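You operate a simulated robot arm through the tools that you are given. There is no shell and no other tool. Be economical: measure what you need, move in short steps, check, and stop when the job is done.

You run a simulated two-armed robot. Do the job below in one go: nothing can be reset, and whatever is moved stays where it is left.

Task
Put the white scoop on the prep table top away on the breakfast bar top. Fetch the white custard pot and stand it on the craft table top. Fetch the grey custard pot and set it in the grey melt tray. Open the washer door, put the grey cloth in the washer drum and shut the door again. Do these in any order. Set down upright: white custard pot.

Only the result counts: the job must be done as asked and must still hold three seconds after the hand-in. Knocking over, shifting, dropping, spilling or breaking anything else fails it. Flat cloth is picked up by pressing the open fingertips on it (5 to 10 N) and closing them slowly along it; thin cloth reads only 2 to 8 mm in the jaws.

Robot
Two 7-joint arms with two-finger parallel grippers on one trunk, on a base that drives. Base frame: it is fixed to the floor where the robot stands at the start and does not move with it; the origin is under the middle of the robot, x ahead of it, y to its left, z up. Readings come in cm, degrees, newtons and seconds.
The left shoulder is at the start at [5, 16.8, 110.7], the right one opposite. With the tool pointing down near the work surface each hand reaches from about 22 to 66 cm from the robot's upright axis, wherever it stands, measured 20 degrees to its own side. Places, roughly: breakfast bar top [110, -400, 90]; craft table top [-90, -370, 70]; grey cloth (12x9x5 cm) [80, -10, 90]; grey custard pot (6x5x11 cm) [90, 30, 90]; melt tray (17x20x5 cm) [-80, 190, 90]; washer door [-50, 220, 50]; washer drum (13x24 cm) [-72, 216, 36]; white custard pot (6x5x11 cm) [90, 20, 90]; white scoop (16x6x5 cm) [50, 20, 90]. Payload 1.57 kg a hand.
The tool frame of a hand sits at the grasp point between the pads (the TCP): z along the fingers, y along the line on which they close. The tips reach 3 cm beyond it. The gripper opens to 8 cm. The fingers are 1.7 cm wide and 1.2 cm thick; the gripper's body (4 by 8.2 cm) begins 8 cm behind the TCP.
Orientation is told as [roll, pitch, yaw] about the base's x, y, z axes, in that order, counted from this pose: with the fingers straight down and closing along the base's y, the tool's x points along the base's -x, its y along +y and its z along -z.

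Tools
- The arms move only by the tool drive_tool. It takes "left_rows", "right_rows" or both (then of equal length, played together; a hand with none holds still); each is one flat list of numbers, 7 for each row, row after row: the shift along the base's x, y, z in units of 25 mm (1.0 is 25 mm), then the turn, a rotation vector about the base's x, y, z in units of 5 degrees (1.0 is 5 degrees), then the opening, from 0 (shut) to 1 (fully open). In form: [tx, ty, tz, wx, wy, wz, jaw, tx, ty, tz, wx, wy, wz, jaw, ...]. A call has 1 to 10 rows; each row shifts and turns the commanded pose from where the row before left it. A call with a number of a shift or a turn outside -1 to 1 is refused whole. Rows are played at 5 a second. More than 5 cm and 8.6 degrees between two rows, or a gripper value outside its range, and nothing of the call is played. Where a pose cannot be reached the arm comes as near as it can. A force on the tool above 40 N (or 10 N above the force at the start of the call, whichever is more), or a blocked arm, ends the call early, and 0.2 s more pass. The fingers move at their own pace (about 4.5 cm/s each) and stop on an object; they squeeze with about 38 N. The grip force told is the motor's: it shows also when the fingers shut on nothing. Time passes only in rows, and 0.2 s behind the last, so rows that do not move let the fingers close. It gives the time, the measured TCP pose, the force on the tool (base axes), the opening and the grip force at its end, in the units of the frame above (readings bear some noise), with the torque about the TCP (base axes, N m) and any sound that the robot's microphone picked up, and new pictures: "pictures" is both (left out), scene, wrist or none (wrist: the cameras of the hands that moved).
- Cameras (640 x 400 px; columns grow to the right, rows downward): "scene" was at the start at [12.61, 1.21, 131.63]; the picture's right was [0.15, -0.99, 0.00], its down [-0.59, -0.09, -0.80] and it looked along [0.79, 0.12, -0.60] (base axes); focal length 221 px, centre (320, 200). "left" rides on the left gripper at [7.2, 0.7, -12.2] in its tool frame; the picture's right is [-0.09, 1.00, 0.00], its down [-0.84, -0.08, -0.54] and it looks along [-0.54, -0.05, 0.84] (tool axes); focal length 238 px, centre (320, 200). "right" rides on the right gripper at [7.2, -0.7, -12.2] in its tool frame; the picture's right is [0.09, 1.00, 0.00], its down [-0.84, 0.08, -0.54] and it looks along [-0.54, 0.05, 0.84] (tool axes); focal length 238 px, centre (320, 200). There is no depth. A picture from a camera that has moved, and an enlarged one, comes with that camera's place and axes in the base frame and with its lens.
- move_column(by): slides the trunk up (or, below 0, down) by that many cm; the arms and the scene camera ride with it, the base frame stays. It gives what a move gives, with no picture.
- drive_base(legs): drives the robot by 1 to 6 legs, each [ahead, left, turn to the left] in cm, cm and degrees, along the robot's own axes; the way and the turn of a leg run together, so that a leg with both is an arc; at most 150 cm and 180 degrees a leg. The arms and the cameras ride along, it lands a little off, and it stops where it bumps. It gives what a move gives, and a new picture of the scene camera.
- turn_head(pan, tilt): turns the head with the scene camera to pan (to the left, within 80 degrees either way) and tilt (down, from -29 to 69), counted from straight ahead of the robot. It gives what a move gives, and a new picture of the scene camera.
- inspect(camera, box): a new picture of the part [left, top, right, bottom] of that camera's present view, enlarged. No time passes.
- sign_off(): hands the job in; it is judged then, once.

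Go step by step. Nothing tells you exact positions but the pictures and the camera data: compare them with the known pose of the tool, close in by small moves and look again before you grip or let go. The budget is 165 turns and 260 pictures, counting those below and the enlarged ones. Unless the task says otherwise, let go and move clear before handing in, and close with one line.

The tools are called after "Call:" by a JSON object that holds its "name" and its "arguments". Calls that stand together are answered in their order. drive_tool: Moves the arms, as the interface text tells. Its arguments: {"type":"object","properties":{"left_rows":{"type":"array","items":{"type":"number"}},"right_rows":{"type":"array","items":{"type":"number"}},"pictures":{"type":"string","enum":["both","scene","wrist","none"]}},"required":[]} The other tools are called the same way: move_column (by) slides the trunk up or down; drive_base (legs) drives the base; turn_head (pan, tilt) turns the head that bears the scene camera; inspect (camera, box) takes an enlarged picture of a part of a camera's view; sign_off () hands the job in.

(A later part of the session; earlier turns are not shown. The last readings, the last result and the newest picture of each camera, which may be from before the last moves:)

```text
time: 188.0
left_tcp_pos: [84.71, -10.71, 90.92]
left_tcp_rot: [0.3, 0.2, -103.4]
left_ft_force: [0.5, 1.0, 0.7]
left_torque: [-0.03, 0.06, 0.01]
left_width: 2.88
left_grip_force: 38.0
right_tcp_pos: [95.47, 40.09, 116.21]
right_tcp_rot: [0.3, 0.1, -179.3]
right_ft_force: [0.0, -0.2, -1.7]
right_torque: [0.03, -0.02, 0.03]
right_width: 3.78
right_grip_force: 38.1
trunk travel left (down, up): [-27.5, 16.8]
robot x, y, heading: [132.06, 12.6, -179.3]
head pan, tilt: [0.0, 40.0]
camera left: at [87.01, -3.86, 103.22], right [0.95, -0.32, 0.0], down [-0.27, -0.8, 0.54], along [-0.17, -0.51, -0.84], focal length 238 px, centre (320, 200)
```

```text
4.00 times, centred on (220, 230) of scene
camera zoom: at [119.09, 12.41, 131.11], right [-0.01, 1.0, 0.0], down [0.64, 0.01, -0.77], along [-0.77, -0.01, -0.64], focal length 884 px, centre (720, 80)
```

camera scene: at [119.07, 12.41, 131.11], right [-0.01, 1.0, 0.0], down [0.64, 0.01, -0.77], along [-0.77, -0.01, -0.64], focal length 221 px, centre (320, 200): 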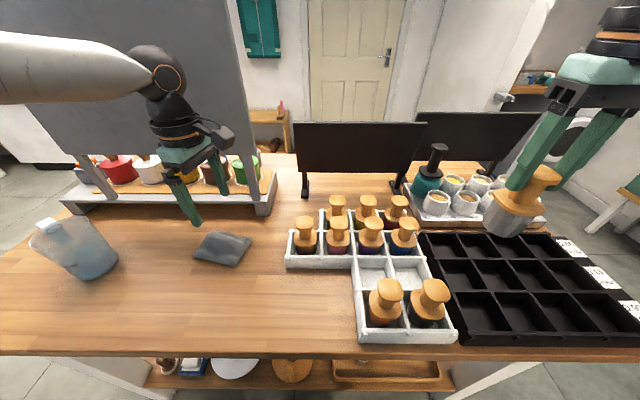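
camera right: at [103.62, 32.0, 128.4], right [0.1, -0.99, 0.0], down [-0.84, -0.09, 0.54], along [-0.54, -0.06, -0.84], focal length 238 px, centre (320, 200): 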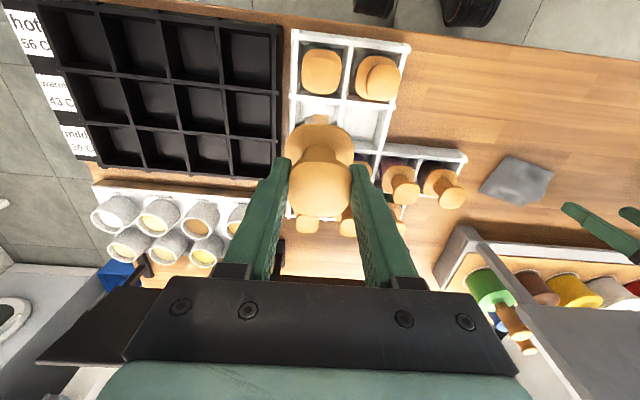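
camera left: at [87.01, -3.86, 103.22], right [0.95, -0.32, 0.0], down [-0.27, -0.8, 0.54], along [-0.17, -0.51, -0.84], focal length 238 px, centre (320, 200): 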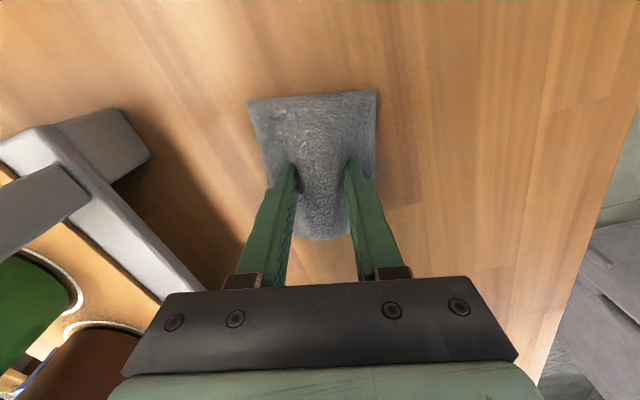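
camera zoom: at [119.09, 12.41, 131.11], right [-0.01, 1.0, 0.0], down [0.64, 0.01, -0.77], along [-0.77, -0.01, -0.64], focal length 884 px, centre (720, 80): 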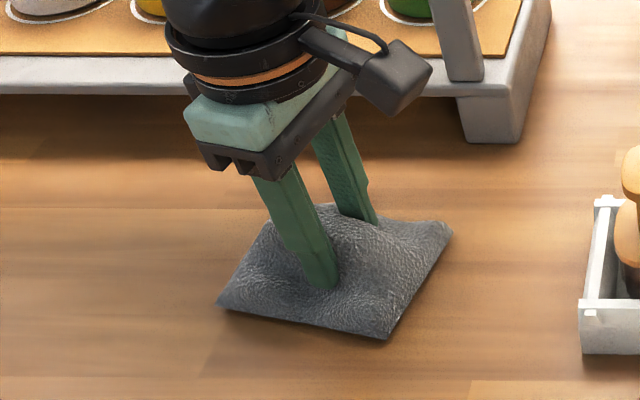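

The ridge is gripped at 2.9 cm. Lift.

Call:
{"name": "drive_tool", "arguments": {"left_rows": [0, 0, 0.4, 0, 0, 0, 0, 0, 0, 0.8, 0, 0, 0, 0, 0, 0, 1, 0, 0, 0, 0, 0, 0, 1, 0, 0, 0, 0, 0.3, 0, 1, 0, 0, 0, 0, 0.5, 0, 1, 0, 0, 0, 0, 0.5, 0, 1, 0, 0, 0, 0, 0.5, 0, 1, 0, 0, 0, 0, 0.5, 0, 1, 0, 0, 0, 0], "pictures": "both"}}

```text
time: 190.0
left_tcp_pos: [90.5, -10.66, 111.49]
left_tcp_rot: [0.3, 0.2, -103.5]
left_ft_force: [-0.2, -0.3, 0.4]
left_torque: [-0.03, 0.02, -0.02]
left_width: 2.88
left_grip_force: 37.7
right_tcp_pos: [95.46, 40.16, 116.27]
right_tcp_rot: [0.2, 0.0, -179.3]
right_ft_force: [0.6, 0.2, -1.8]
right_torque: [-0.01, 0.0, 0.02]
right_width: 3.79
right_grip_force: 38.4
trunk travel left (down, up): [-27.5, 16.8]
robot x, y, heading: [131.56, 12.34, -179.4]
head pan, tilt: [0.0, 40.0]
camera scene: at [119.1, 12.42, 131.11], right [-0.01, 1.0, 0.0], down [0.64, 0.01, -0.77], along [-0.77, -0.01, -0.64], focal length 221 px, centre (320, 200)
camera left: at [92.73, -3.91, 123.83], right [0.95, -0.32, 0.0], down [-0.27, -0.8, 0.54], along [-0.17, -0.51, -0.84], focal length 238 px, centre (320, 200)
```

scene: 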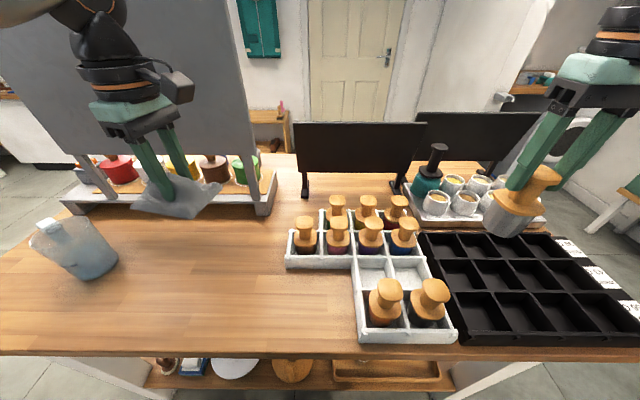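
left: 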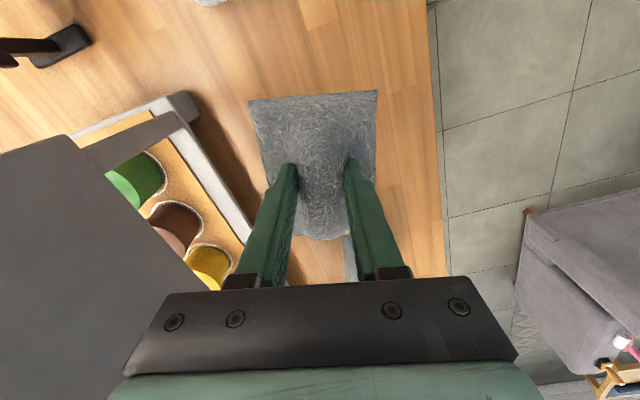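

Both items are held. I'll tuck the hands and look toward the +y end of the table for a shorter way to the washer.

Call:
{"name": "drive_tool", "arguments": {"left_rows": [0.8, 0, 0.3, 0, 0, 0, 0, 0.8, 0, 0.3, 0, 0, 0, 0, 0.8, 0, 0, 0, 0, 0, 0, 0.8, 0, 0, 0, 0, 0, 0], "right_rows": [0.3, -0.5, 0, 0, 0, 0, 0, 0.3, -0.5, 0, 0, 0, 0, 0, 0.3, -0.5, 0, 0, 0, 0, 0, 0.3, -0.5, 0, 0, 0, 0, 0], "pictures": "none"}}

Call:
{"name": "drive_base", "arguments": {"legs": [[-20, 0, 0]]}}

Call:
{"name": "turn_head", "arguments": {"pan": -75, "tilt": 35}}

Call:
{"name": "turn_head", "arguments": {"pan": -35, "tilt": 30}}

```text
time: 191.0
left_tcp_pos: [98.48, -10.74, 112.93]
left_tcp_rot: [0.2, 0.2, -103.4]
left_ft_force: [-1.1, 0.3, 0.1]
left_torque: [0.02, -0.03, 0.06]
left_width: 2.89
left_grip_force: 38.8
right_tcp_pos: [98.36, 35.0, 116.22]
right_tcp_rot: [0.3, 0.0, -179.4]
right_ft_force: [-0.1, -0.7, -1.5]
right_torque: [0.0, -0.02, -0.03]
right_width: 3.79
right_grip_force: 37.9
trunk travel left (down, up): [-27.5, 16.8]
robot x, y, heading: [131.37, 12.79, -179.5]
head pan, tilt: [0.0, 40.0]
```

```text
time: 192.6
left_tcp_pos: [118.65, -10.34, 113.06]
left_tcp_rot: [0.2, 0.2, -103.4]
left_ft_force: [0.1, 0.2, -0.8]
left_torque: [-0.02, -0.01, -0.02]
left_width: 2.86
left_grip_force: 37.4
right_tcp_pos: [118.68, 35.31, 116.21]
right_tcp_rot: [0.2, 0.1, -179.2]
right_ft_force: [0.4, -0.3, -1.6]
right_torque: [0.04, 0.02, 0.01]
right_width: 3.82
right_grip_force: 38.5
trunk travel left (down, up): [-27.5, 16.8]
robot x, y, heading: [151.63, 12.95, -179.6]
head pan, tilt: [0.0, 40.0]
camera scene: at [139.31, 12.61, 131.12], right [-0.01, 1.0, 0.0], down [0.64, 0.01, -0.77], along [-0.77, -0.01, -0.64], focal length 221 px, centre (320, 200)
```

scene: 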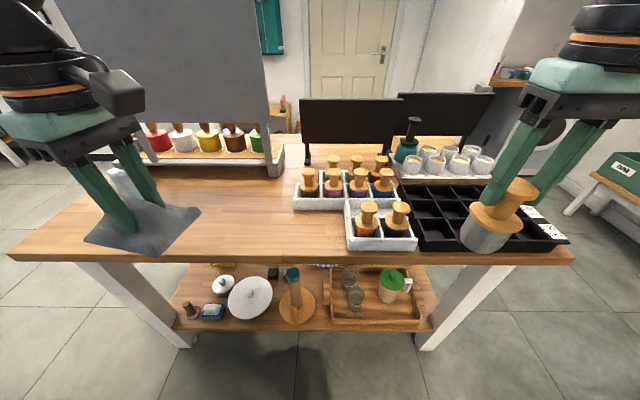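

```text
time: 194.1
left_tcp_pos: [118.57, -10.42, 112.99]
left_tcp_rot: [0.3, 0.2, -103.4]
left_ft_force: [-0.3, -0.8, -0.5]
left_torque: [-0.01, 0.0, 0.0]
left_width: 2.91
left_grip_force: 38.3
right_tcp_pos: [118.56, 35.32, 116.14]
right_tcp_rot: [0.2, -0.1, -179.3]
right_ft_force: [-0.8, -0.2, -1.8]
right_torque: [-0.02, -0.01, -0.02]
right_width: 3.81
right_grip_force: 38.3
trunk travel left (down, up): [-27.5, 16.8]
robot x, y, heading: [151.58, 12.89, -179.5]
head pan, tilt: [-75.0, 35.0]
camera scene: at [145.38, 21.17, 131.87], right [0.96, 0.27, 0.0], down [0.15, -0.55, -0.82], along [-0.22, 0.79, -0.57], focal length 221 px, centre (320, 200)
```

scene: 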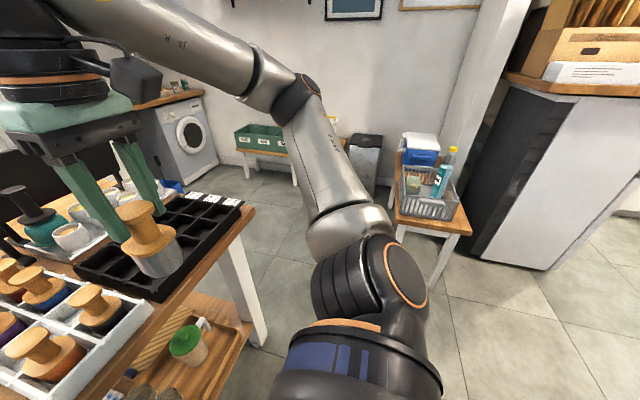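

```text
time: 195.1
left_tcp_pos: [118.59, -10.42, 112.98]
left_tcp_rot: [0.4, 0.2, -103.3]
left_ft_force: [0.4, -0.1, -0.5]
left_torque: [-0.01, -0.01, -0.03]
left_width: 2.87
left_grip_force: 38.1
right_tcp_pos: [118.51, 35.25, 116.19]
right_tcp_rot: [0.2, 0.1, -179.2]
right_ft_force: [-0.1, -0.1, -0.5]
right_torque: [-0.01, 0.0, 0.01]
right_width: 3.82
right_grip_force: 37.7
trunk travel left (down, up): [-27.5, 16.8]
robot x, y, heading: [151.44, 12.61, -179.8]
head pan, tilt: [-35.0, 30.0]
camera scene: at [140.29, 17.81, 132.64], right [0.57, 0.82, 0.0], down [0.41, -0.28, -0.87], along [-0.71, 0.49, -0.5], focal length 221 px, centre (320, 200)
```

scene: 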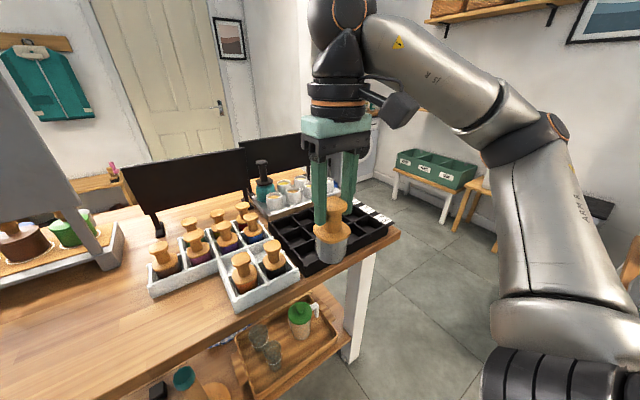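

There's enough room between the table's corner (104, 73) and the low shelf (about x>165, y>120). I'll go that way toward the washer nook.

Call:
{"name": "drive_base", "arguments": {"legs": [[0, -87, 0], [60, -30, 0]]}}

Call:
{"name": "turn_head", "arguments": {"pan": 0, "tilt": 30}}

```text
time: 199.5
left_tcp_pos: [117.61, 74.13, 113.02]
left_tcp_rot: [0.3, 0.2, -103.2]
left_ft_force: [0.0, 0.0, -1.2]
left_torque: [0.04, 0.0, -0.01]
left_width: 2.9
left_grip_force: 37.1
right_tcp_pos: [117.28, 119.98, 116.12]
right_tcp_rot: [0.3, 0.1, -179.2]
right_ft_force: [0.6, 0.0, -1.9]
right_torque: [0.01, 0.02, 0.04]
right_width: 3.82
right_grip_force: 38.1
trunk travel left (down, up): [-27.5, 16.8]
robot x, y, heading: [150.43, 97.58, -179.0]
head pan, tilt: [-35.0, 30.0]
stopped in leg 1: the robot was blocked; the commanded pose is now the measured one
camera scene: at [139.12, 102.51, 132.65], right [0.56, 0.83, 0.0], down [0.41, -0.28, -0.87], along [-0.72, 0.49, -0.5], focal length 221 px, centre (320, 200)
```

scene: 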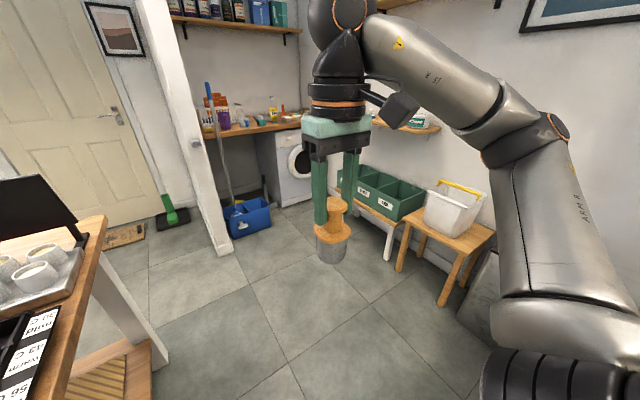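

```text
time: 200.5
left_tcp_pos: [117.56, 74.21, 113.03]
left_tcp_rot: [0.3, 0.2, -103.2]
left_ft_force: [0.8, 0.3, -0.1]
left_torque: [0.04, 0.0, -0.02]
left_width: 2.87
left_grip_force: 38.2
right_tcp_pos: [117.38, 120.09, 116.12]
right_tcp_rot: [0.3, 0.0, -179.2]
right_ft_force: [0.0, 0.8, -1.2]
right_torque: [-0.01, 0.01, 0.01]
right_width: 3.78
right_grip_force: 38.3
trunk travel left (down, up): [-27.5, 16.8]
robot x, y, heading: [150.74, 97.95, -179.4]
head pan, tilt: [0.0, 30.0]
camera scene: at [137.57, 97.39, 132.65], right [-0.01, 1.0, 0.0], down [0.5, 0.01, -0.87], along [-0.87, -0.01, -0.5], focal length 221 px, centre (320, 200)
```

scene: 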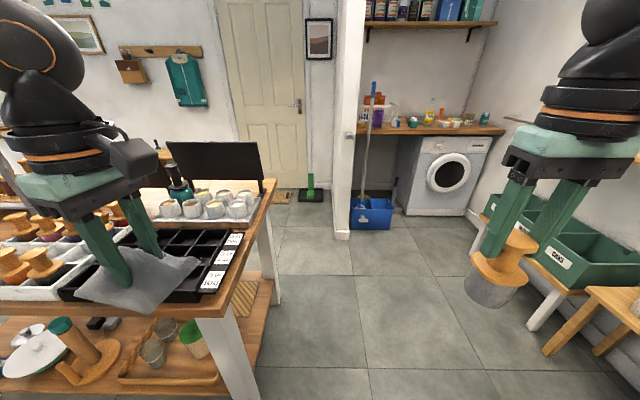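

The washer is ahead on the right and the tray should be on the counter above it. I'll check the shelf I bumped and then move on.

Call:
{"name": "turn_head", "arguments": {"pan": -80, "tilt": 45}}

Call:
{"name": "drive_base", "arguments": {"legs": [[70, -36, 0], [55, -30, 0]]}}

Call:
{"name": "turn_head", "arguments": {"pan": -20, "tilt": 35}}

```text
time: 202.1
left_tcp_pos: [117.52, 74.25, 112.96]
left_tcp_rot: [0.3, 0.2, -103.3]
left_ft_force: [-0.4, 0.5, 0.3]
left_torque: [0.03, -0.01, -0.01]
left_width: 2.91
left_grip_force: 37.2
right_tcp_pos: [117.43, 120.05, 116.22]
right_tcp_rot: [0.2, 0.1, -179.1]
right_ft_force: [0.3, -0.1, -2.5]
right_torque: [0.01, -0.01, -0.01]
right_width: 3.8
right_grip_force: 37.9
trunk travel left (down, up): [-27.5, 16.8]
robot x, y, heading: [150.61, 97.56, -179.7]
head pan, tilt: [-80.0, 45.0]
camera scene: at [145.09, 105.48, 130.39], right [0.98, 0.19, 0.0], down [0.13, -0.69, -0.71], along [-0.13, 0.69, -0.71], focal length 221 px, centre (320, 200)
```

scene: 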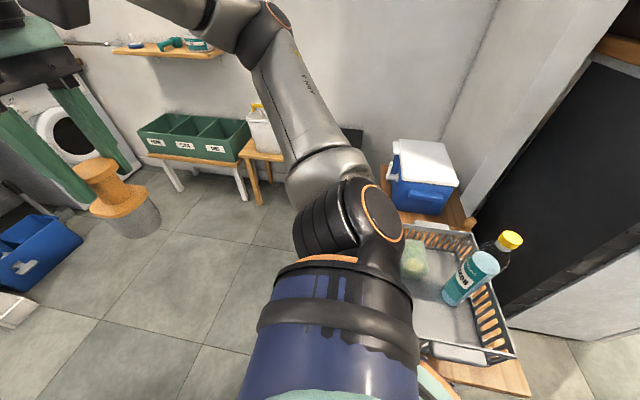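

```text
time: 209.4
left_tcp_pos: [-9.14, 139.59, 113.03]
left_tcp_rot: [0.4, 0.2, -103.5]
left_ft_force: [-0.5, 0.2, 0.4]
left_torque: [-0.02, -0.03, 0.05]
left_width: 2.88
left_grip_force: 38.4
right_tcp_pos: [-9.04, 185.33, 116.23]
right_tcp_rot: [0.2, 0.1, -179.5]
right_ft_force: [0.7, 0.4, -1.2]
right_torque: [-0.02, 0.05, -0.03]
right_width: 3.82
right_grip_force: 37.8
trunk travel left (down, up): [-27.5, 16.8]
robot x, y, heading: [23.99, 162.7, -179.6]
head pan, tilt: [-80.0, 45.0]
camera scene: at [18.6, 170.63, 130.38], right [0.98, 0.18, 0.0], down [0.13, -0.7, -0.71], along [-0.13, 0.7, -0.71], focal length 221 px, centre (320, 200)
```

scene: 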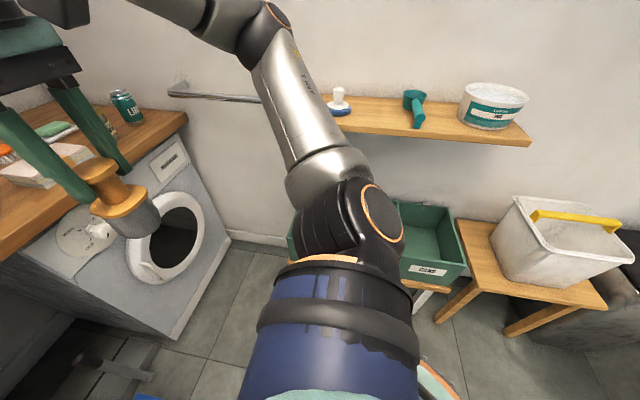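

```text
time: 210.8
left_tcp_pos: [-9.14, 139.52, 112.93]
left_tcp_rot: [0.3, 0.2, -103.5]
left_ft_force: [0.0, -0.3, -0.8]
left_torque: [0.01, 0.02, 0.0]
left_width: 2.85
left_grip_force: 37.9
right_tcp_pos: [-8.95, 185.27, 116.25]
right_tcp_rot: [0.3, 0.1, -179.6]
right_ft_force: [-0.1, -0.6, -0.8]
right_torque: [0.02, 0.01, 0.01]
right_width: 3.79
right_grip_force: 38.2
trunk travel left (down, up): [-27.5, 16.8]
robot x, y, heading: [24.5, 162.41, -179.5]
head pan, tilt: [-20.0, 35.0]
camera scene: at [11.8, 165.57, 131.86], right [0.34, 0.94, 0.0], down [0.54, -0.19, -0.82], along [-0.77, 0.27, -0.57], focal length 221 px, centre (320, 200)
```

scene: 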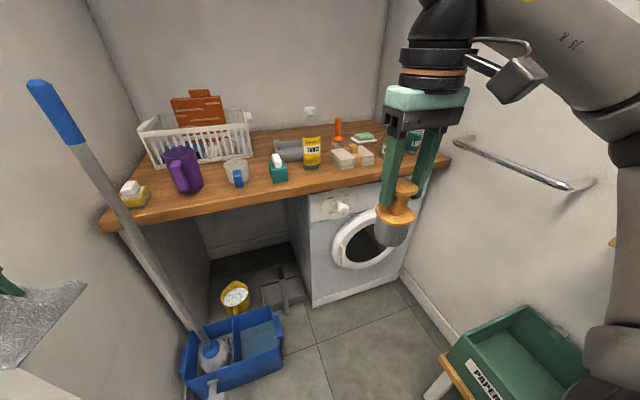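

The melt tray should be the grey thing behind the yellow bottle on the counter. Zoom in.

Call:
{"name": "inspect", "arguments": {"camera": "scene", "box": [220, 90, 420, 215]}}

Call:
{"name": "inspect", "arguments": {"camera": "scene", "box": [290, 180, 440, 310]}}

```text
3.20 times, centred on (320, 152) of scene
camera zoom: at [11.8, 165.57, 131.86], right [0.34, 0.94, 0.0], down [0.54, -0.19, -0.82], along [-0.77, 0.27, -0.57], focal length 707 px, centre (320, 352)
```

zoom: 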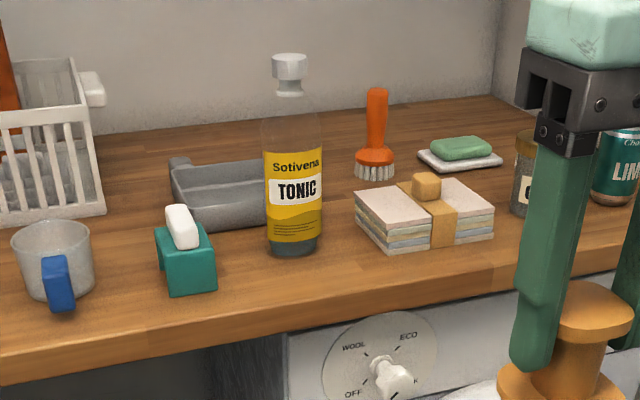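

```text
3.08 times, centred on (365, 245) of scene
camera zoom: at [11.8, 165.57, 131.86], right [0.34, 0.94, 0.0], down [0.54, -0.19, -0.82], along [-0.77, 0.27, -0.57], focal length 680 px, centre (182, 62)
```

zoom: 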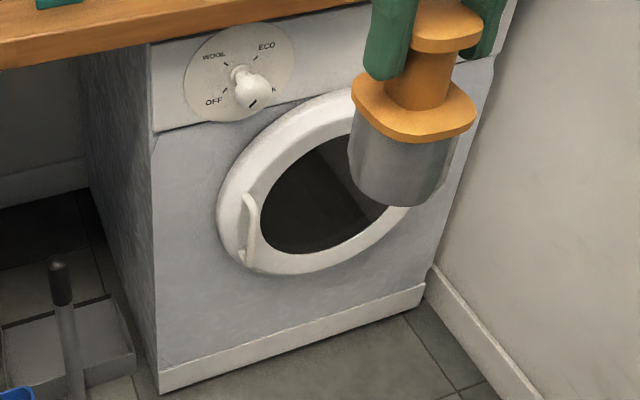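

The tray sits behind the tall bottle, and a mop bucket and a bench squeeze the space in front. I'll look down to measure them before going nearer.

Call:
{"name": "turn_head", "arguments": {"pan": -15, "tilt": 60}}

Call:
{"name": "turn_head", "arguments": {"pan": -60, "tilt": 60}}

```text
time: 211.6
left_tcp_pos: [-9.09, 139.48, 112.97]
left_tcp_rot: [0.3, 0.2, -103.6]
left_ft_force: [0.5, 0.5, 0.5]
left_torque: [0.0, 0.02, 0.01]
left_width: 2.87
left_grip_force: 37.8
right_tcp_pos: [-9.1, 185.33, 116.14]
right_tcp_rot: [0.3, 0.1, -179.5]
right_ft_force: [0.3, 1.0, -1.8]
right_torque: [0.0, 0.02, -0.03]
right_width: 3.79
right_grip_force: 37.8
trunk travel left (down, up): [-27.5, 16.8]
robot x, y, heading: [24.05, 162.61, -179.7]
head pan, tilt: [-15.0, 60.0]
camera scene: at [13.65, 164.3, 128.44], right [0.25, 0.97, 0.0], down [0.84, -0.22, -0.5], along [-0.48, 0.13, -0.87], focal length 221 px, centre (320, 200)
```

scene: 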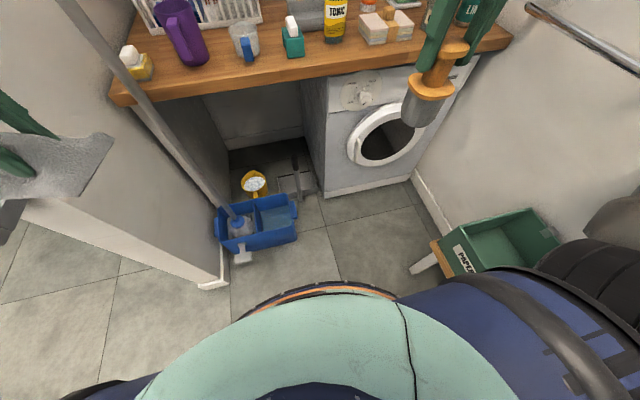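

```text
time: 212.8
left_tcp_pos: [-9.07, 139.61, 113.01]
left_tcp_rot: [0.2, 0.2, -103.6]
left_ft_force: [0.4, -0.7, 0.0]
left_torque: [0.01, 0.0, -0.01]
left_width: 2.86
left_grip_force: 38.3
right_tcp_pos: [-9.16, 185.3, 116.27]
right_tcp_rot: [0.2, 0.0, -179.5]
right_ft_force: [0.1, 0.2, -1.5]
right_torque: [0.01, 0.02, 0.0]
right_width: 3.8
right_grip_force: 38.5
trunk travel left (down, up): [-27.5, 16.8]
robot x, y, heading: [24.52, 162.78, -179.5]
head pan, tilt: [-60.0, 60.0]
camera scene: at [16.72, 168.36, 128.44], right [0.86, 0.51, 0.0], down [0.44, -0.75, -0.5], along [-0.25, 0.43, -0.87], focal length 221 px, centre (320, 200)
```

scene: 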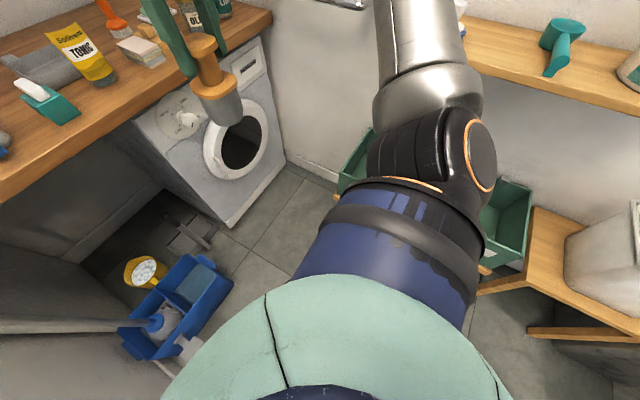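

The measurements: bucket corner (-28, 163), bench corner (-3, 219), washer front x≈-60. I'll tuck the left hand and go diagonally to about (-28, 193), turned 30° left.

Call:
{"name": "drive_tool", "arguments": {"left_rows": [0.3, 1, 0, 0, 0, 0, 0, 0.3, 1, 0, 0, 0, 0, 0, 0.3, 1, 0, 0, 0, 0, 0, 0.3, 0.8, 0, 0, 0, 0, 0], "pictures": "none"}}

Call:
{"name": "drive_base", "arguments": {"legs": [[20, -18, 0], [0, 0, 30]]}}

Call:
{"name": "turn_head", "arguments": {"pan": 0, "tilt": 45}}

```text
time: 213.8
left_tcp_pos: [-5.98, 149.02, 112.95]
left_tcp_rot: [0.3, 0.2, -103.5]
left_ft_force: [-0.1, -0.8, 0.1]
left_torque: [0.02, -0.02, -0.02]
left_width: 2.88
left_grip_force: 37.9
right_tcp_pos: [-9.03, 185.35, 116.21]
right_tcp_rot: [0.3, 0.1, -179.5]
right_ft_force: [-0.2, -0.5, -1.5]
right_torque: [0.01, 0.0, 0.03]
right_width: 3.82
right_grip_force: 37.8
trunk travel left (down, up): [-27.5, 16.8]
robot x, y, heading: [24.19, 162.66, -179.5]
head pan, tilt: [-60.0, 60.0]
```

```text
time: 217.1
left_tcp_pos: [-15.42, 153.66, 113.05]
left_tcp_rot: [0.3, 0.1, -73.6]
left_ft_force: [0.1, 0.6, 0.4]
left_torque: [0.02, 0.0, 0.01]
left_width: 2.88
left_grip_force: 38.0
right_tcp_pos: [-36.21, 183.61, 116.24]
right_tcp_rot: [0.4, 0.1, -149.5]
right_ft_force: [0.0, 0.3, -2.8]
right_torque: [0.01, -0.01, 0.03]
right_width: 3.82
right_grip_force: 38.5
trunk travel left (down, up): [-27.5, 16.8]
robot x, y, heading: [3.52, 180.78, -149.7]
head pan, tilt: [-60.0, 60.0]
camera scene: at [-5.36, 181.69, 128.44], right [0.49, 0.87, 0.0], down [0.75, -0.43, -0.5], along [-0.43, 0.25, -0.87], focal length 221 px, centre (320, 200)
```

scene: 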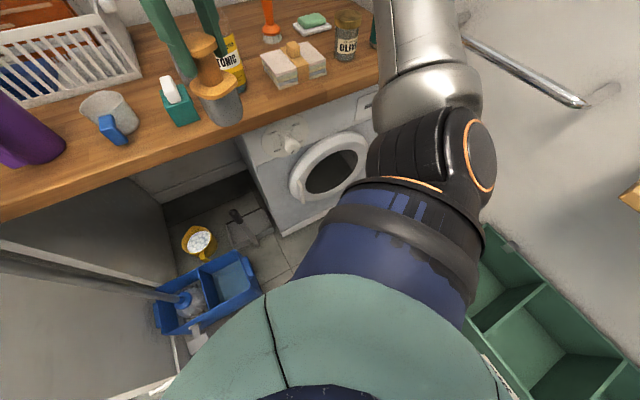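

```text
time: 218.4
left_tcp_pos: [-15.49, 153.53, 112.96]
left_tcp_rot: [0.3, 0.3, -73.6]
left_ft_force: [0.0, -0.6, -0.2]
left_torque: [-0.01, 0.04, -0.02]
left_width: 2.87
left_grip_force: 38.0
right_tcp_pos: [-36.13, 183.57, 116.24]
right_tcp_rot: [0.2, 0.1, -149.6]
right_ft_force: [-0.5, -0.4, -1.1]
right_torque: [0.01, 0.03, -0.01]
right_width: 3.8
right_grip_force: 37.8
trunk travel left (down, up): [-27.5, 16.8]
robot x, y, heading: [3.97, 180.49, -150.0]
head pan, tilt: [0.0, 45.0]
camera scene: at [-6.6, 174.3, 130.38], right [-0.5, 0.86, 0.0], down [0.61, 0.36, -0.71], along [-0.61, -0.36, -0.71], focal length 221 px, centre (320, 200)
```

scene: 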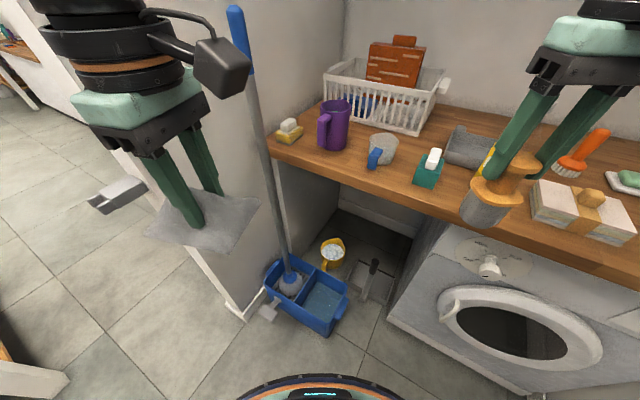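

The right hand would pass over the bottle, so I'll raise the trunk first and then drive in.

Call:
{"name": "move_column", "arguments": {"by": 16}}

Call:
{"name": "drive_base", "arguments": {"legs": [[19, -24, 0]]}}

Call:
{"name": "turn_head", "arguments": {"pan": -15, "tilt": 50}}

```text
time: 220.3
left_tcp_pos: [-15.46, 153.51, 128.95]
left_tcp_rot: [0.3, 0.2, -73.7]
left_ft_force: [-0.6, 1.2, -1.1]
left_torque: [-0.02, -0.03, 0.0]
left_width: 2.88
left_grip_force: 38.1
right_tcp_pos: [-36.11, 183.66, 132.1]
right_tcp_rot: [0.3, 0.1, -149.6]
right_ft_force: [-0.4, 0.2, -2.3]
right_torque: [0.03, 0.03, 0.02]
right_width: 3.79
right_grip_force: 38.0
trunk travel left (down, up): [-43.5, 0.8]
robot x, y, heading: [3.5, 180.48, -149.6]
head pan, tilt: [0.0, 45.0]
```

```text
time: 222.3
left_tcp_pos: [-41.58, 163.94, 128.97]
left_tcp_rot: [0.3, 0.2, -73.4]
left_ft_force: [0.6, 0.0, -1.3]
left_torque: [-0.01, 0.0, 0.0]
left_width: 2.87
left_grip_force: 38.2
right_tcp_pos: [-62.67, 193.84, 132.18]
right_tcp_rot: [0.3, 0.1, -149.4]
right_ft_force: [0.9, -0.9, -1.3]
right_torque: [0.0, 0.0, -0.01]
right_width: 3.8
right_grip_force: 37.7
trunk travel left (down, up): [-43.5, 0.8]
robot x, y, heading: [-22.63, 191.04, -149.2]
head pan, tilt: [0.0, 45.0]
stopped in leg 1: the robot was blocked; the commanded pose is now the measured one
camera scene: at [-32.99, 184.66, 146.38], right [-0.51, 0.86, 0.0], down [0.61, 0.36, -0.71], along [-0.61, -0.36, -0.71], focal length 221 px, centre (320, 200)
```

scene: 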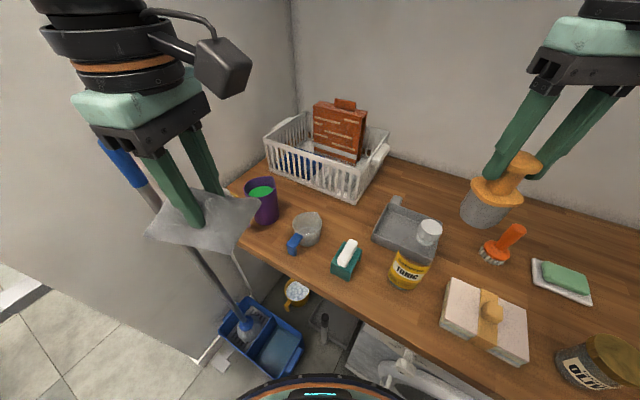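

```text
time: 223.1
left_tcp_pos: [-41.66, 163.99, 129.1]
left_tcp_rot: [0.3, 0.1, -73.3]
left_ft_force: [0.4, -0.4, -0.4]
left_torque: [0.01, -0.02, 0.0]
left_width: 2.89
left_grip_force: 38.1
right_tcp_pos: [-62.61, 193.91, 132.12]
right_tcp_rot: [0.3, 0.1, -149.3]
right_ft_force: [-1.0, -0.1, -1.1]
right_torque: [-0.01, 0.03, 0.02]
right_width: 3.82
right_grip_force: 38.1
trunk travel left (down, up): [-43.5, 0.8]
robot x, y, heading: [-22.52, 190.77, -149.4]
head pan, tilt: [-15.0, 50.0]
camera scene: at [-33.47, 186.76, 145.69], right [-0.27, 0.96, 0.0], down [0.74, 0.21, -0.64], along [-0.62, -0.17, -0.77], focal length 221 px, centre (320, 200)
```

scene: 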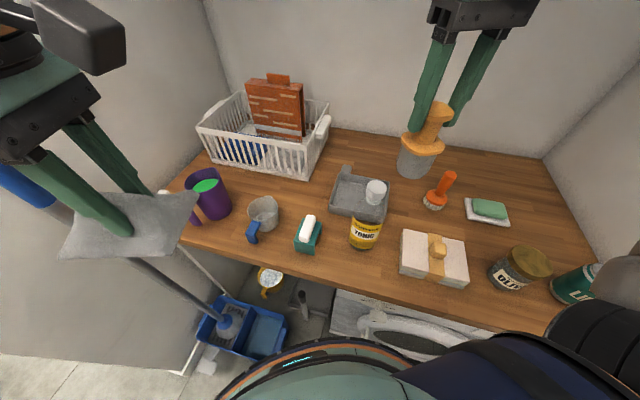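

The tray spans x -75 to -93, y 179 to 199, and the bottle at (-65, 190) is about 109 tall. I'll carry the pot over the bottle to [-85, 188.5].

Call:
{"name": "drive_tool", "arguments": {"right_rows": [-0.9, -0.22, 0, 0, 0, 0, 0, -0.9, -0.22, 0, 0, 0, 0, 0, -0.9, -0.22, 0, 0, 0, 0, 0, -0.9, -0.22, 0, 0, 0, 0, 0, -0.9, -0.22, 0, 0, 0, 0, 0, -0.9, -0.22, 0, 0, 0, 0, 0, -0.9, -0.22, 0, 0, 0, 0, 0, -0.9, -0.22, 0, 0, 0, 0, 0, -0.9, -0.22, 0, 0, 0, 0, 0, -0.9, -0.22, 0, 0, 0, 0, 0], "pictures": "both"}}

```text
time: 225.2
left_tcp_pos: [-41.84, 163.81, 129.03]
left_tcp_rot: [0.3, 0.2, -73.3]
left_ft_force: [0.1, 0.4, -0.1]
left_torque: [0.02, -0.01, -0.01]
left_width: 2.89
left_grip_force: 37.8
right_tcp_pos: [-85.05, 188.21, 132.13]
right_tcp_rot: [0.2, 0.1, -149.2]
right_ft_force: [-0.2, -0.6, -1.0]
right_torque: [-0.01, -0.02, 0.01]
right_width: 3.8
right_grip_force: 37.8
trunk travel left (down, up): [-43.5, 0.8]
robot x, y, heading: [-22.25, 191.1, -149.6]
head pan, tilt: [-15.0, 50.0]
camera scene: at [-33.46, 186.65, 145.69], right [-0.27, 0.96, 0.0], down [0.74, 0.21, -0.64], along [-0.62, -0.17, -0.77], focal length 221 px, centre (320, 200)
camera right: at [-79.31, 192.5, 144.37], right [0.59, -0.81, 0.0], down [-0.68, -0.49, 0.54], along [-0.43, -0.32, -0.84], focal length 238 px, centre (320, 200)
```

scene: 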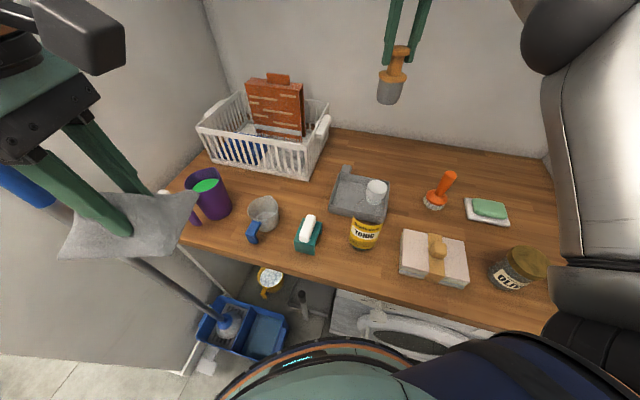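
right: 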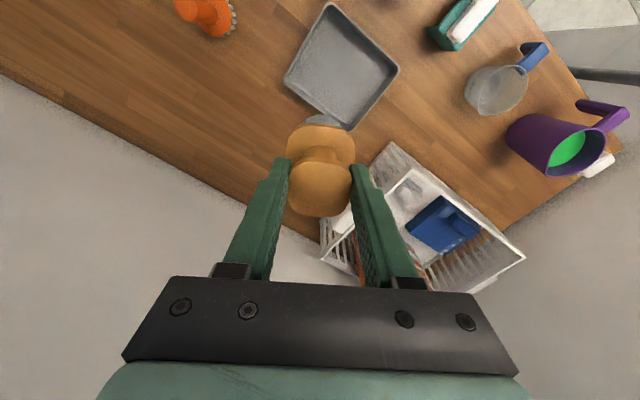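

The wrist view puts the tray centre at about (-80.5, 186.5). I'll shift there and lower the pot.

Call:
{"name": "drive_tool", "arguments": {"right_rows": [0.45, -0.25, -0.5, 0, 0, 0, 0, 0.45, -0.25, -1, 0, 0, 0, 0, 0.45, -0.2, -1, 0, 0, 0, 0, 0, 0, -1, 0, 0, 0, 0, 0, 0, -1, 0, 0, 0, 0, 0, 0, -1, 0, 0, 0, 0, 0, 0, -1, 0, 0, 0, 0, 0, 0, -1, 0, 0, 0, 0, 0, 0, -1, 0, 0, 0, 0], "pictures": "both"}}

```text
time: 227.2
left_tcp_pos: [-41.7, 163.98, 129.07]
left_tcp_rot: [0.4, 0.2, -73.4]
left_ft_force: [0.9, -0.1, -0.9]
left_torque: [-0.02, -0.02, -0.02]
left_width: 2.87
left_grip_force: 37.9
right_tcp_pos: [-81.59, 186.56, 110.96]
right_tcp_rot: [0.4, 0.1, -149.2]
right_ft_force: [-0.9, -0.2, -1.7]
right_torque: [-0.01, -0.01, -0.01]
right_width: 3.79
right_grip_force: 38.5
trunk travel left (down, up): [-43.5, 0.8]
robot x, y, heading: [-22.55, 190.96, -149.2]
head pan, tilt: [-15.0, 50.0]
camera scene: at [-33.47, 186.74, 145.69], right [-0.27, 0.96, 0.0], down [0.74, 0.21, -0.64], along [-0.62, -0.17, -0.77], focal length 221 px, centre (320, 200)
camera right: at [-75.89, 190.92, 123.21], right [0.59, -0.81, 0.01], down [-0.68, -0.49, 0.54], along [-0.44, -0.32, -0.84], focal length 238 px, centre (320, 200)
```

scene: 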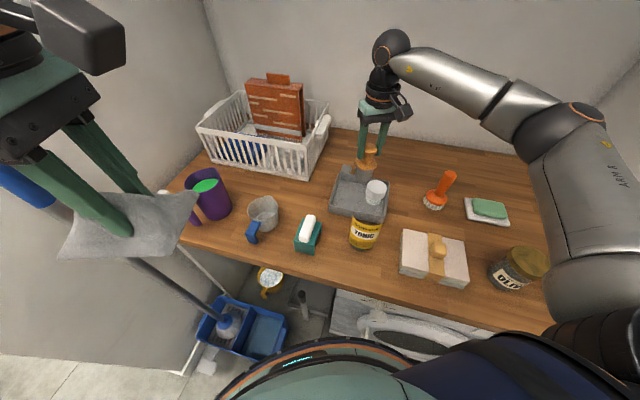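
right: 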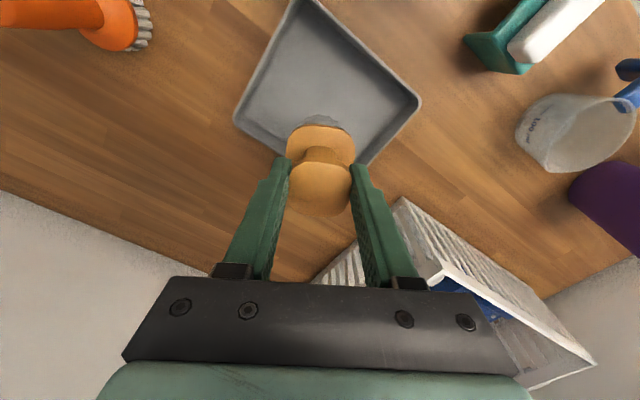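

The pot will land well inside the tray. I'll lower it to contact.

Call:
{"name": "drive_tool", "arguments": {"right_rows": [0.25, 0.1, -0.8, 0, 0, 0, 0, 0, 0, -0.8, 0, 0, 0, 0, 0, 0, -0.8, 0, 0, 0, 0, 0, 0, -0.5, 0, 0, 0, 0, 0, 0, -0.3, 0, 0, 0, 0, 0, 0, -0.2, 0, 0, 0, 0, 0, 0, -0.2, 0, 0, 0, 0, 0, 0, -0.15, 0, 0, 0, 0], "pictures": "both"}}

```text
time: 229.1
left_tcp_pos: [-41.55, 164.02, 129.1]
left_tcp_rot: [0.2, 0.2, -73.4]
left_ft_force: [-0.9, 1.0, -0.2]
left_torque: [0.02, 0.0, -0.04]
left_width: 2.88
left_grip_force: 38.2
right_tcp_pos: [-81.09, 186.81, 102.04]
right_tcp_rot: [0.4, -0.3, -149.3]
right_ft_force: [1.7, 5.0, 19.3]
right_torque: [0.36, -0.28, 0.0]
right_width: 3.81
right_grip_force: 37.9
trunk travel left (down, up): [-43.5, 0.8]
robot x, y, heading: [-22.74, 191.24, -149.3]
head pan, tilt: [-15.0, 50.0]
camera scene: at [-33.19, 186.8, 145.76], right [-0.27, 0.96, 0.0], down [0.74, 0.21, -0.64], along [-0.62, -0.17, -0.76], focal length 221 px, centre (320, 200)
camera right: at [-75.18, 191.18, 114.18], right [0.59, -0.81, 0.01], down [-0.68, -0.49, 0.55], along [-0.44, -0.32, -0.84], focal length 238 px, centre (320, 200)
```

scene: 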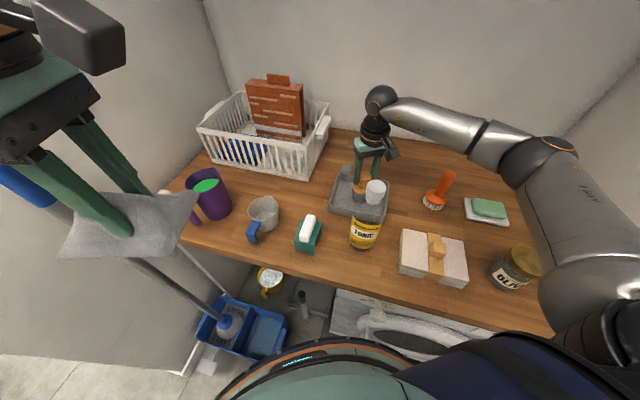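
right: 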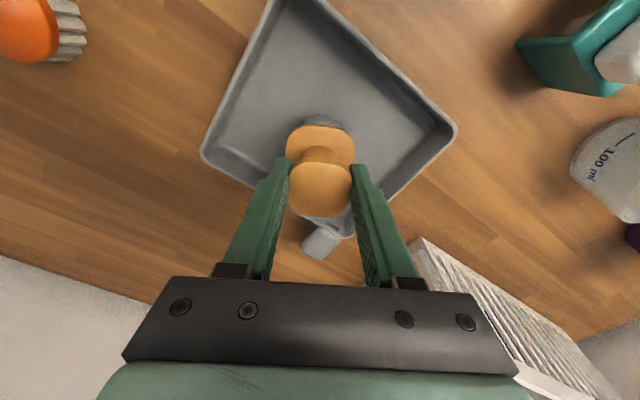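

The pot stands on the tray floor. I'll ease off, release and rise straight up.

Call:
{"name": "drive_tool", "arguments": {"right_rows": [0, 0, 0.15, 0, 0, 0, 0, 0, 0, 0, 0, 0, 0, 0.55, 0, 0, 0, 0, 0, 0, 0.7, 0, 0, 0, 0, 0, 0, 0.75, 0, 0, 0.5, 0, 0, 0, 0.75, 0, 0, 1, 0, 0, 0, 0.75, 0, 0, 1, 0, 0, 0, 0.75, 0, 0, 1, 0, 0, 0, 0.75, 0, 0, 1, 0, 0, 0, 0.75, 0, 0, 1, 0, 0, 0, 0.75], "pictures": "both"}}

```text
time: 231.2
left_tcp_pos: [-41.55, 163.98, 129.01]
left_tcp_rot: [0.3, 0.2, -73.2]
left_ft_force: [-0.4, 0.4, -0.9]
left_torque: [0.0, 0.03, 0.0]
left_width: 2.91
left_grip_force: 38.0
right_tcp_pos: [-81.13, 186.69, 115.72]
right_tcp_rot: [0.3, 0.2, -149.4]
right_ft_force: [0.7, -0.1, -0.3]
right_torque: [0.0, 0.01, 0.02]
right_width: 5.98
right_grip_force: 0.1
trunk travel left (down, up): [-43.5, 0.8]
robot x, y, heading: [-22.5, 190.64, -149.3]
head pan, tilt: [-15.0, 50.0]
camera scene: at [-33.39, 186.73, 145.69], right [-0.27, 0.96, 0.0], down [0.74, 0.21, -0.64], along [-0.62, -0.17, -0.77], focal length 221 px, centre (320, 200)
camera right: at [-75.27, 191.1, 127.94], right [0.59, -0.81, 0.01], down [-0.68, -0.49, 0.54], along [-0.44, -0.32, -0.84], focal length 238 px, centre (320, 200)
```

scene: 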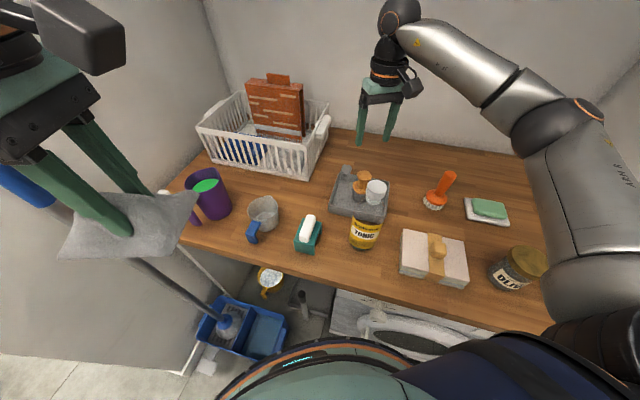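
right: 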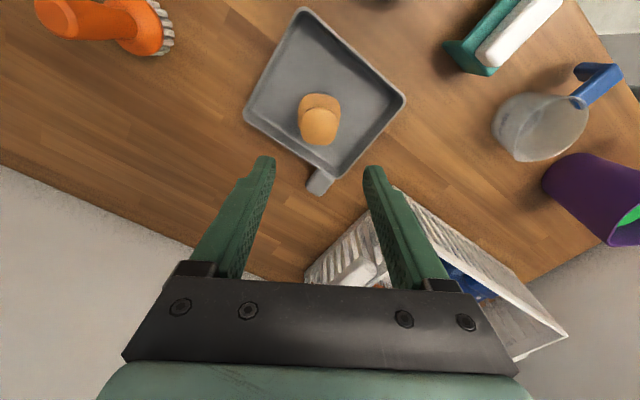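

The grey pot is in the tray. I'll raise and retract the right hand over the bottle, back the robot out and study the washer.

Call:
{"name": "drive_tool", "arguments": {"right_rows": [0, 0, 1, 0, 0, 0, 0.5, 0, 0, 1, 0, 0, 0, 0.5, 0, 0, 1, 0, 0, 0, 0.5, 0.2, 0, 1, 0, 0, 0, 0.5, 0.9, 0.3, 0.5, 0, 0, 0, 0.5, 0.9, 0.3, 0, 0, 0, 0, 0.5, 0.9, 0.3, 0, 0, 0, 0, 0.5, 0.9, 0.3, 0, 0, 0, 0, 0.5, 0.9, 0.3, 0, 0, 0, 0, 0.5, 0.9, 0.3, 0, 0, 0, 0, 0.5], "pictures": "none"}}

Call:
{"name": "drive_base", "arguments": {"legs": [[-25, 20, 0], [0, 0, -30]]}}

Call:
{"name": "turn_head", "arguments": {"pan": -25, "tilt": 45}}

```text
time: 233.4
left_tcp_pos: [-41.74, 164.02, 128.91]
left_tcp_rot: [0.3, 0.2, -73.2]
left_ft_force: [0.4, 0.4, -0.1]
left_torque: [0.02, -0.02, -0.01]
left_width: 2.86
left_grip_force: 38.0
right_tcp_pos: [-67.04, 191.24, 126.92]
right_tcp_rot: [0.3, 0.1, -149.3]
right_ft_force: [-0.1, -0.4, 0.2]
right_torque: [0.0, -0.01, -0.01]
right_width: 4.0
right_grip_force: 0.2
trunk travel left (down, up): [-43.5, 0.8]
robot x, y, heading: [-22.46, 190.92, -149.3]
head pan, tilt: [-15.0, 50.0]
```

```text
time: 237.1
left_tcp_pos: [-21.03, 173.06, 129.04]
left_tcp_rot: [0.3, 0.1, -103.4]
left_ft_force: [0.2, 0.3, -1.4]
left_torque: [0.0, 0.0, -0.04]
left_width: 2.88
left_grip_force: 38.4
right_tcp_pos: [-29.31, 209.45, 126.92]
right_tcp_rot: [0.3, 0.1, -179.4]
right_ft_force: [0.2, 0.2, -0.3]
right_torque: [-0.02, -0.01, -0.01]
right_width: 4.0
right_grip_force: 0.1
trunk travel left (down, up): [-43.5, 0.8]
robot x, y, heading: [8.8, 186.7, -179.5]
head pan, tilt: [-15.0, 50.0]
camera scene: at [-2.37, 188.61, 145.69], right [0.25, 0.97, 0.0], down [0.74, -0.19, -0.64], along [-0.62, 0.16, -0.77], focal length 221 px, centre (320, 200)
```

scene: 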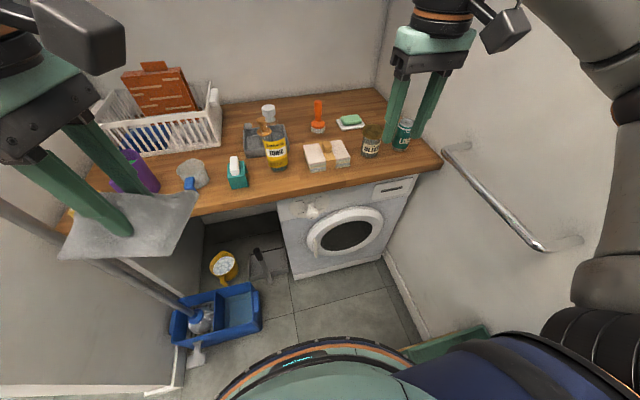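

```text
time: 237.8
left_tcp_pos: [-21.06, 173.09, 128.99]
left_tcp_rot: [0.3, 0.3, -103.4]
left_ft_force: [-0.5, -0.7, 0.4]
left_torque: [-0.01, 0.0, 0.01]
left_width: 2.89
left_grip_force: 38.2
right_tcp_pos: [-29.2, 209.4, 126.91]
right_tcp_rot: [0.3, 0.1, -179.4]
right_ft_force: [0.4, 0.3, -0.1]
right_torque: [-0.02, -0.02, 0.0]
right_width: 3.98
right_grip_force: 0.0
trunk travel left (down, up): [-43.5, 0.8]
robot x, y, heading: [9.13, 186.86, -179.5]
head pan, tilt: [-25.0, 45.0]
camera scene: at [-2.32, 190.03, 146.38], right [0.41, 0.91, 0.0], down [0.64, -0.29, -0.71], along [-0.64, 0.29, -0.71], focal length 221 px, centre (320, 200)
```

scene: 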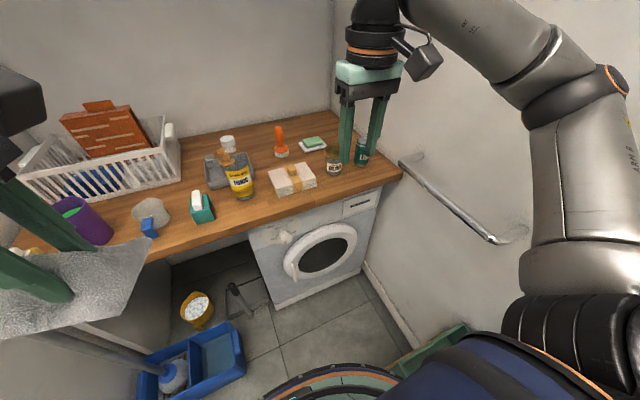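

I'll lower the trunk to washer height and look at the door.

Call:
{"name": "move_column", "arguments": {"by": -40}}

Call:
{"name": "turn_head", "arguments": {"pan": -25, "tilt": 30}}

Call:
{"name": "inspect", "arguments": {"camera": "scene", "box": [200, 100, 440, 310]}}

```text
time: 241.6
left_tcp_pos: [-20.96, 173.14, 89.1]
left_tcp_rot: [0.3, 0.2, -103.4]
left_ft_force: [0.0, 0.3, -0.3]
left_torque: [-0.03, 0.02, 0.02]
left_width: 2.88
left_grip_force: 37.8
right_tcp_pos: [-29.24, 209.4, 86.9]
right_tcp_rot: [0.3, 0.1, -179.4]
right_ft_force: [0.5, 0.0, 0.4]
right_torque: [-0.02, 0.05, -0.01]
right_width: 4.0
right_grip_force: 0.1
trunk travel left (down, up): [-3.5, 40.8]
robot x, y, heading: [8.97, 186.93, -179.5]
head pan, tilt: [-25.0, 45.0]
```

```text
time: 242.4
left_tcp_pos: [-21.0, 173.07, 89.01]
left_tcp_rot: [0.3, 0.2, -103.4]
left_ft_force: [-0.6, -1.4, -1.0]
left_torque: [-0.01, 0.0, -0.04]
left_width: 2.85
left_grip_force: 37.7
right_tcp_pos: [-29.25, 209.39, 86.93]
right_tcp_rot: [0.3, 0.1, -179.3]
right_ft_force: [0.6, -0.2, 0.7]
right_torque: [0.0, -0.02, 0.01]
right_width: 3.99
right_grip_force: 0.0
trunk travel left (down, up): [-3.5, 40.8]
robot x, y, heading: [9.07, 187.06, -179.6]
head pan, tilt: [-25.0, 30.0]
camera scene: at [-3.15, 190.41, 108.64], right [0.41, 0.91, 0.0], down [0.46, -0.21, -0.87], along [-0.79, 0.36, -0.5], focal length 221 px, centre (320, 200)
```

scene: 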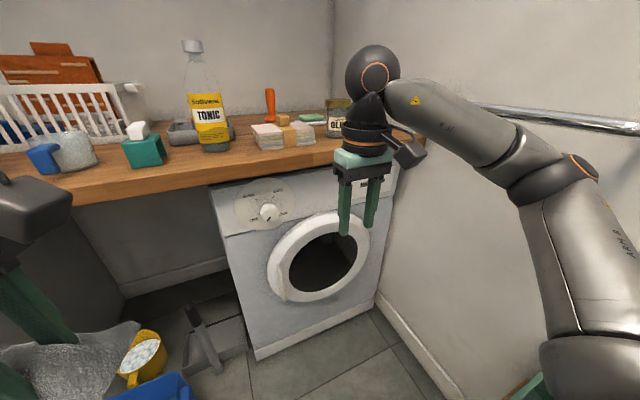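

```text
1.90 times, centred on (320, 205) of scene
camera zoom: at [-3.15, 190.41, 108.64], right [0.41, 0.91, 0.0], down [0.46, -0.21, -0.87], along [-0.79, 0.36, -0.5], focal length 421 px, centre (320, 190)
```

zoom: 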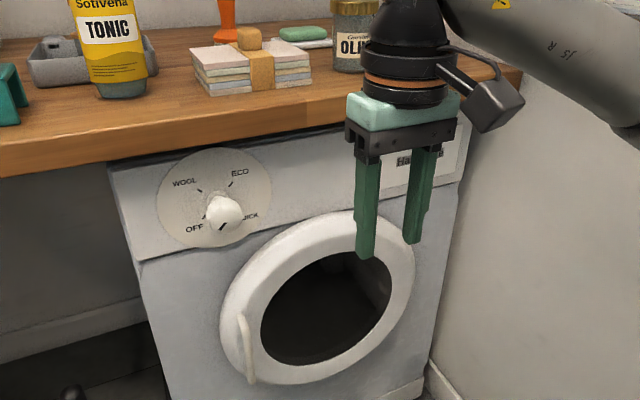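

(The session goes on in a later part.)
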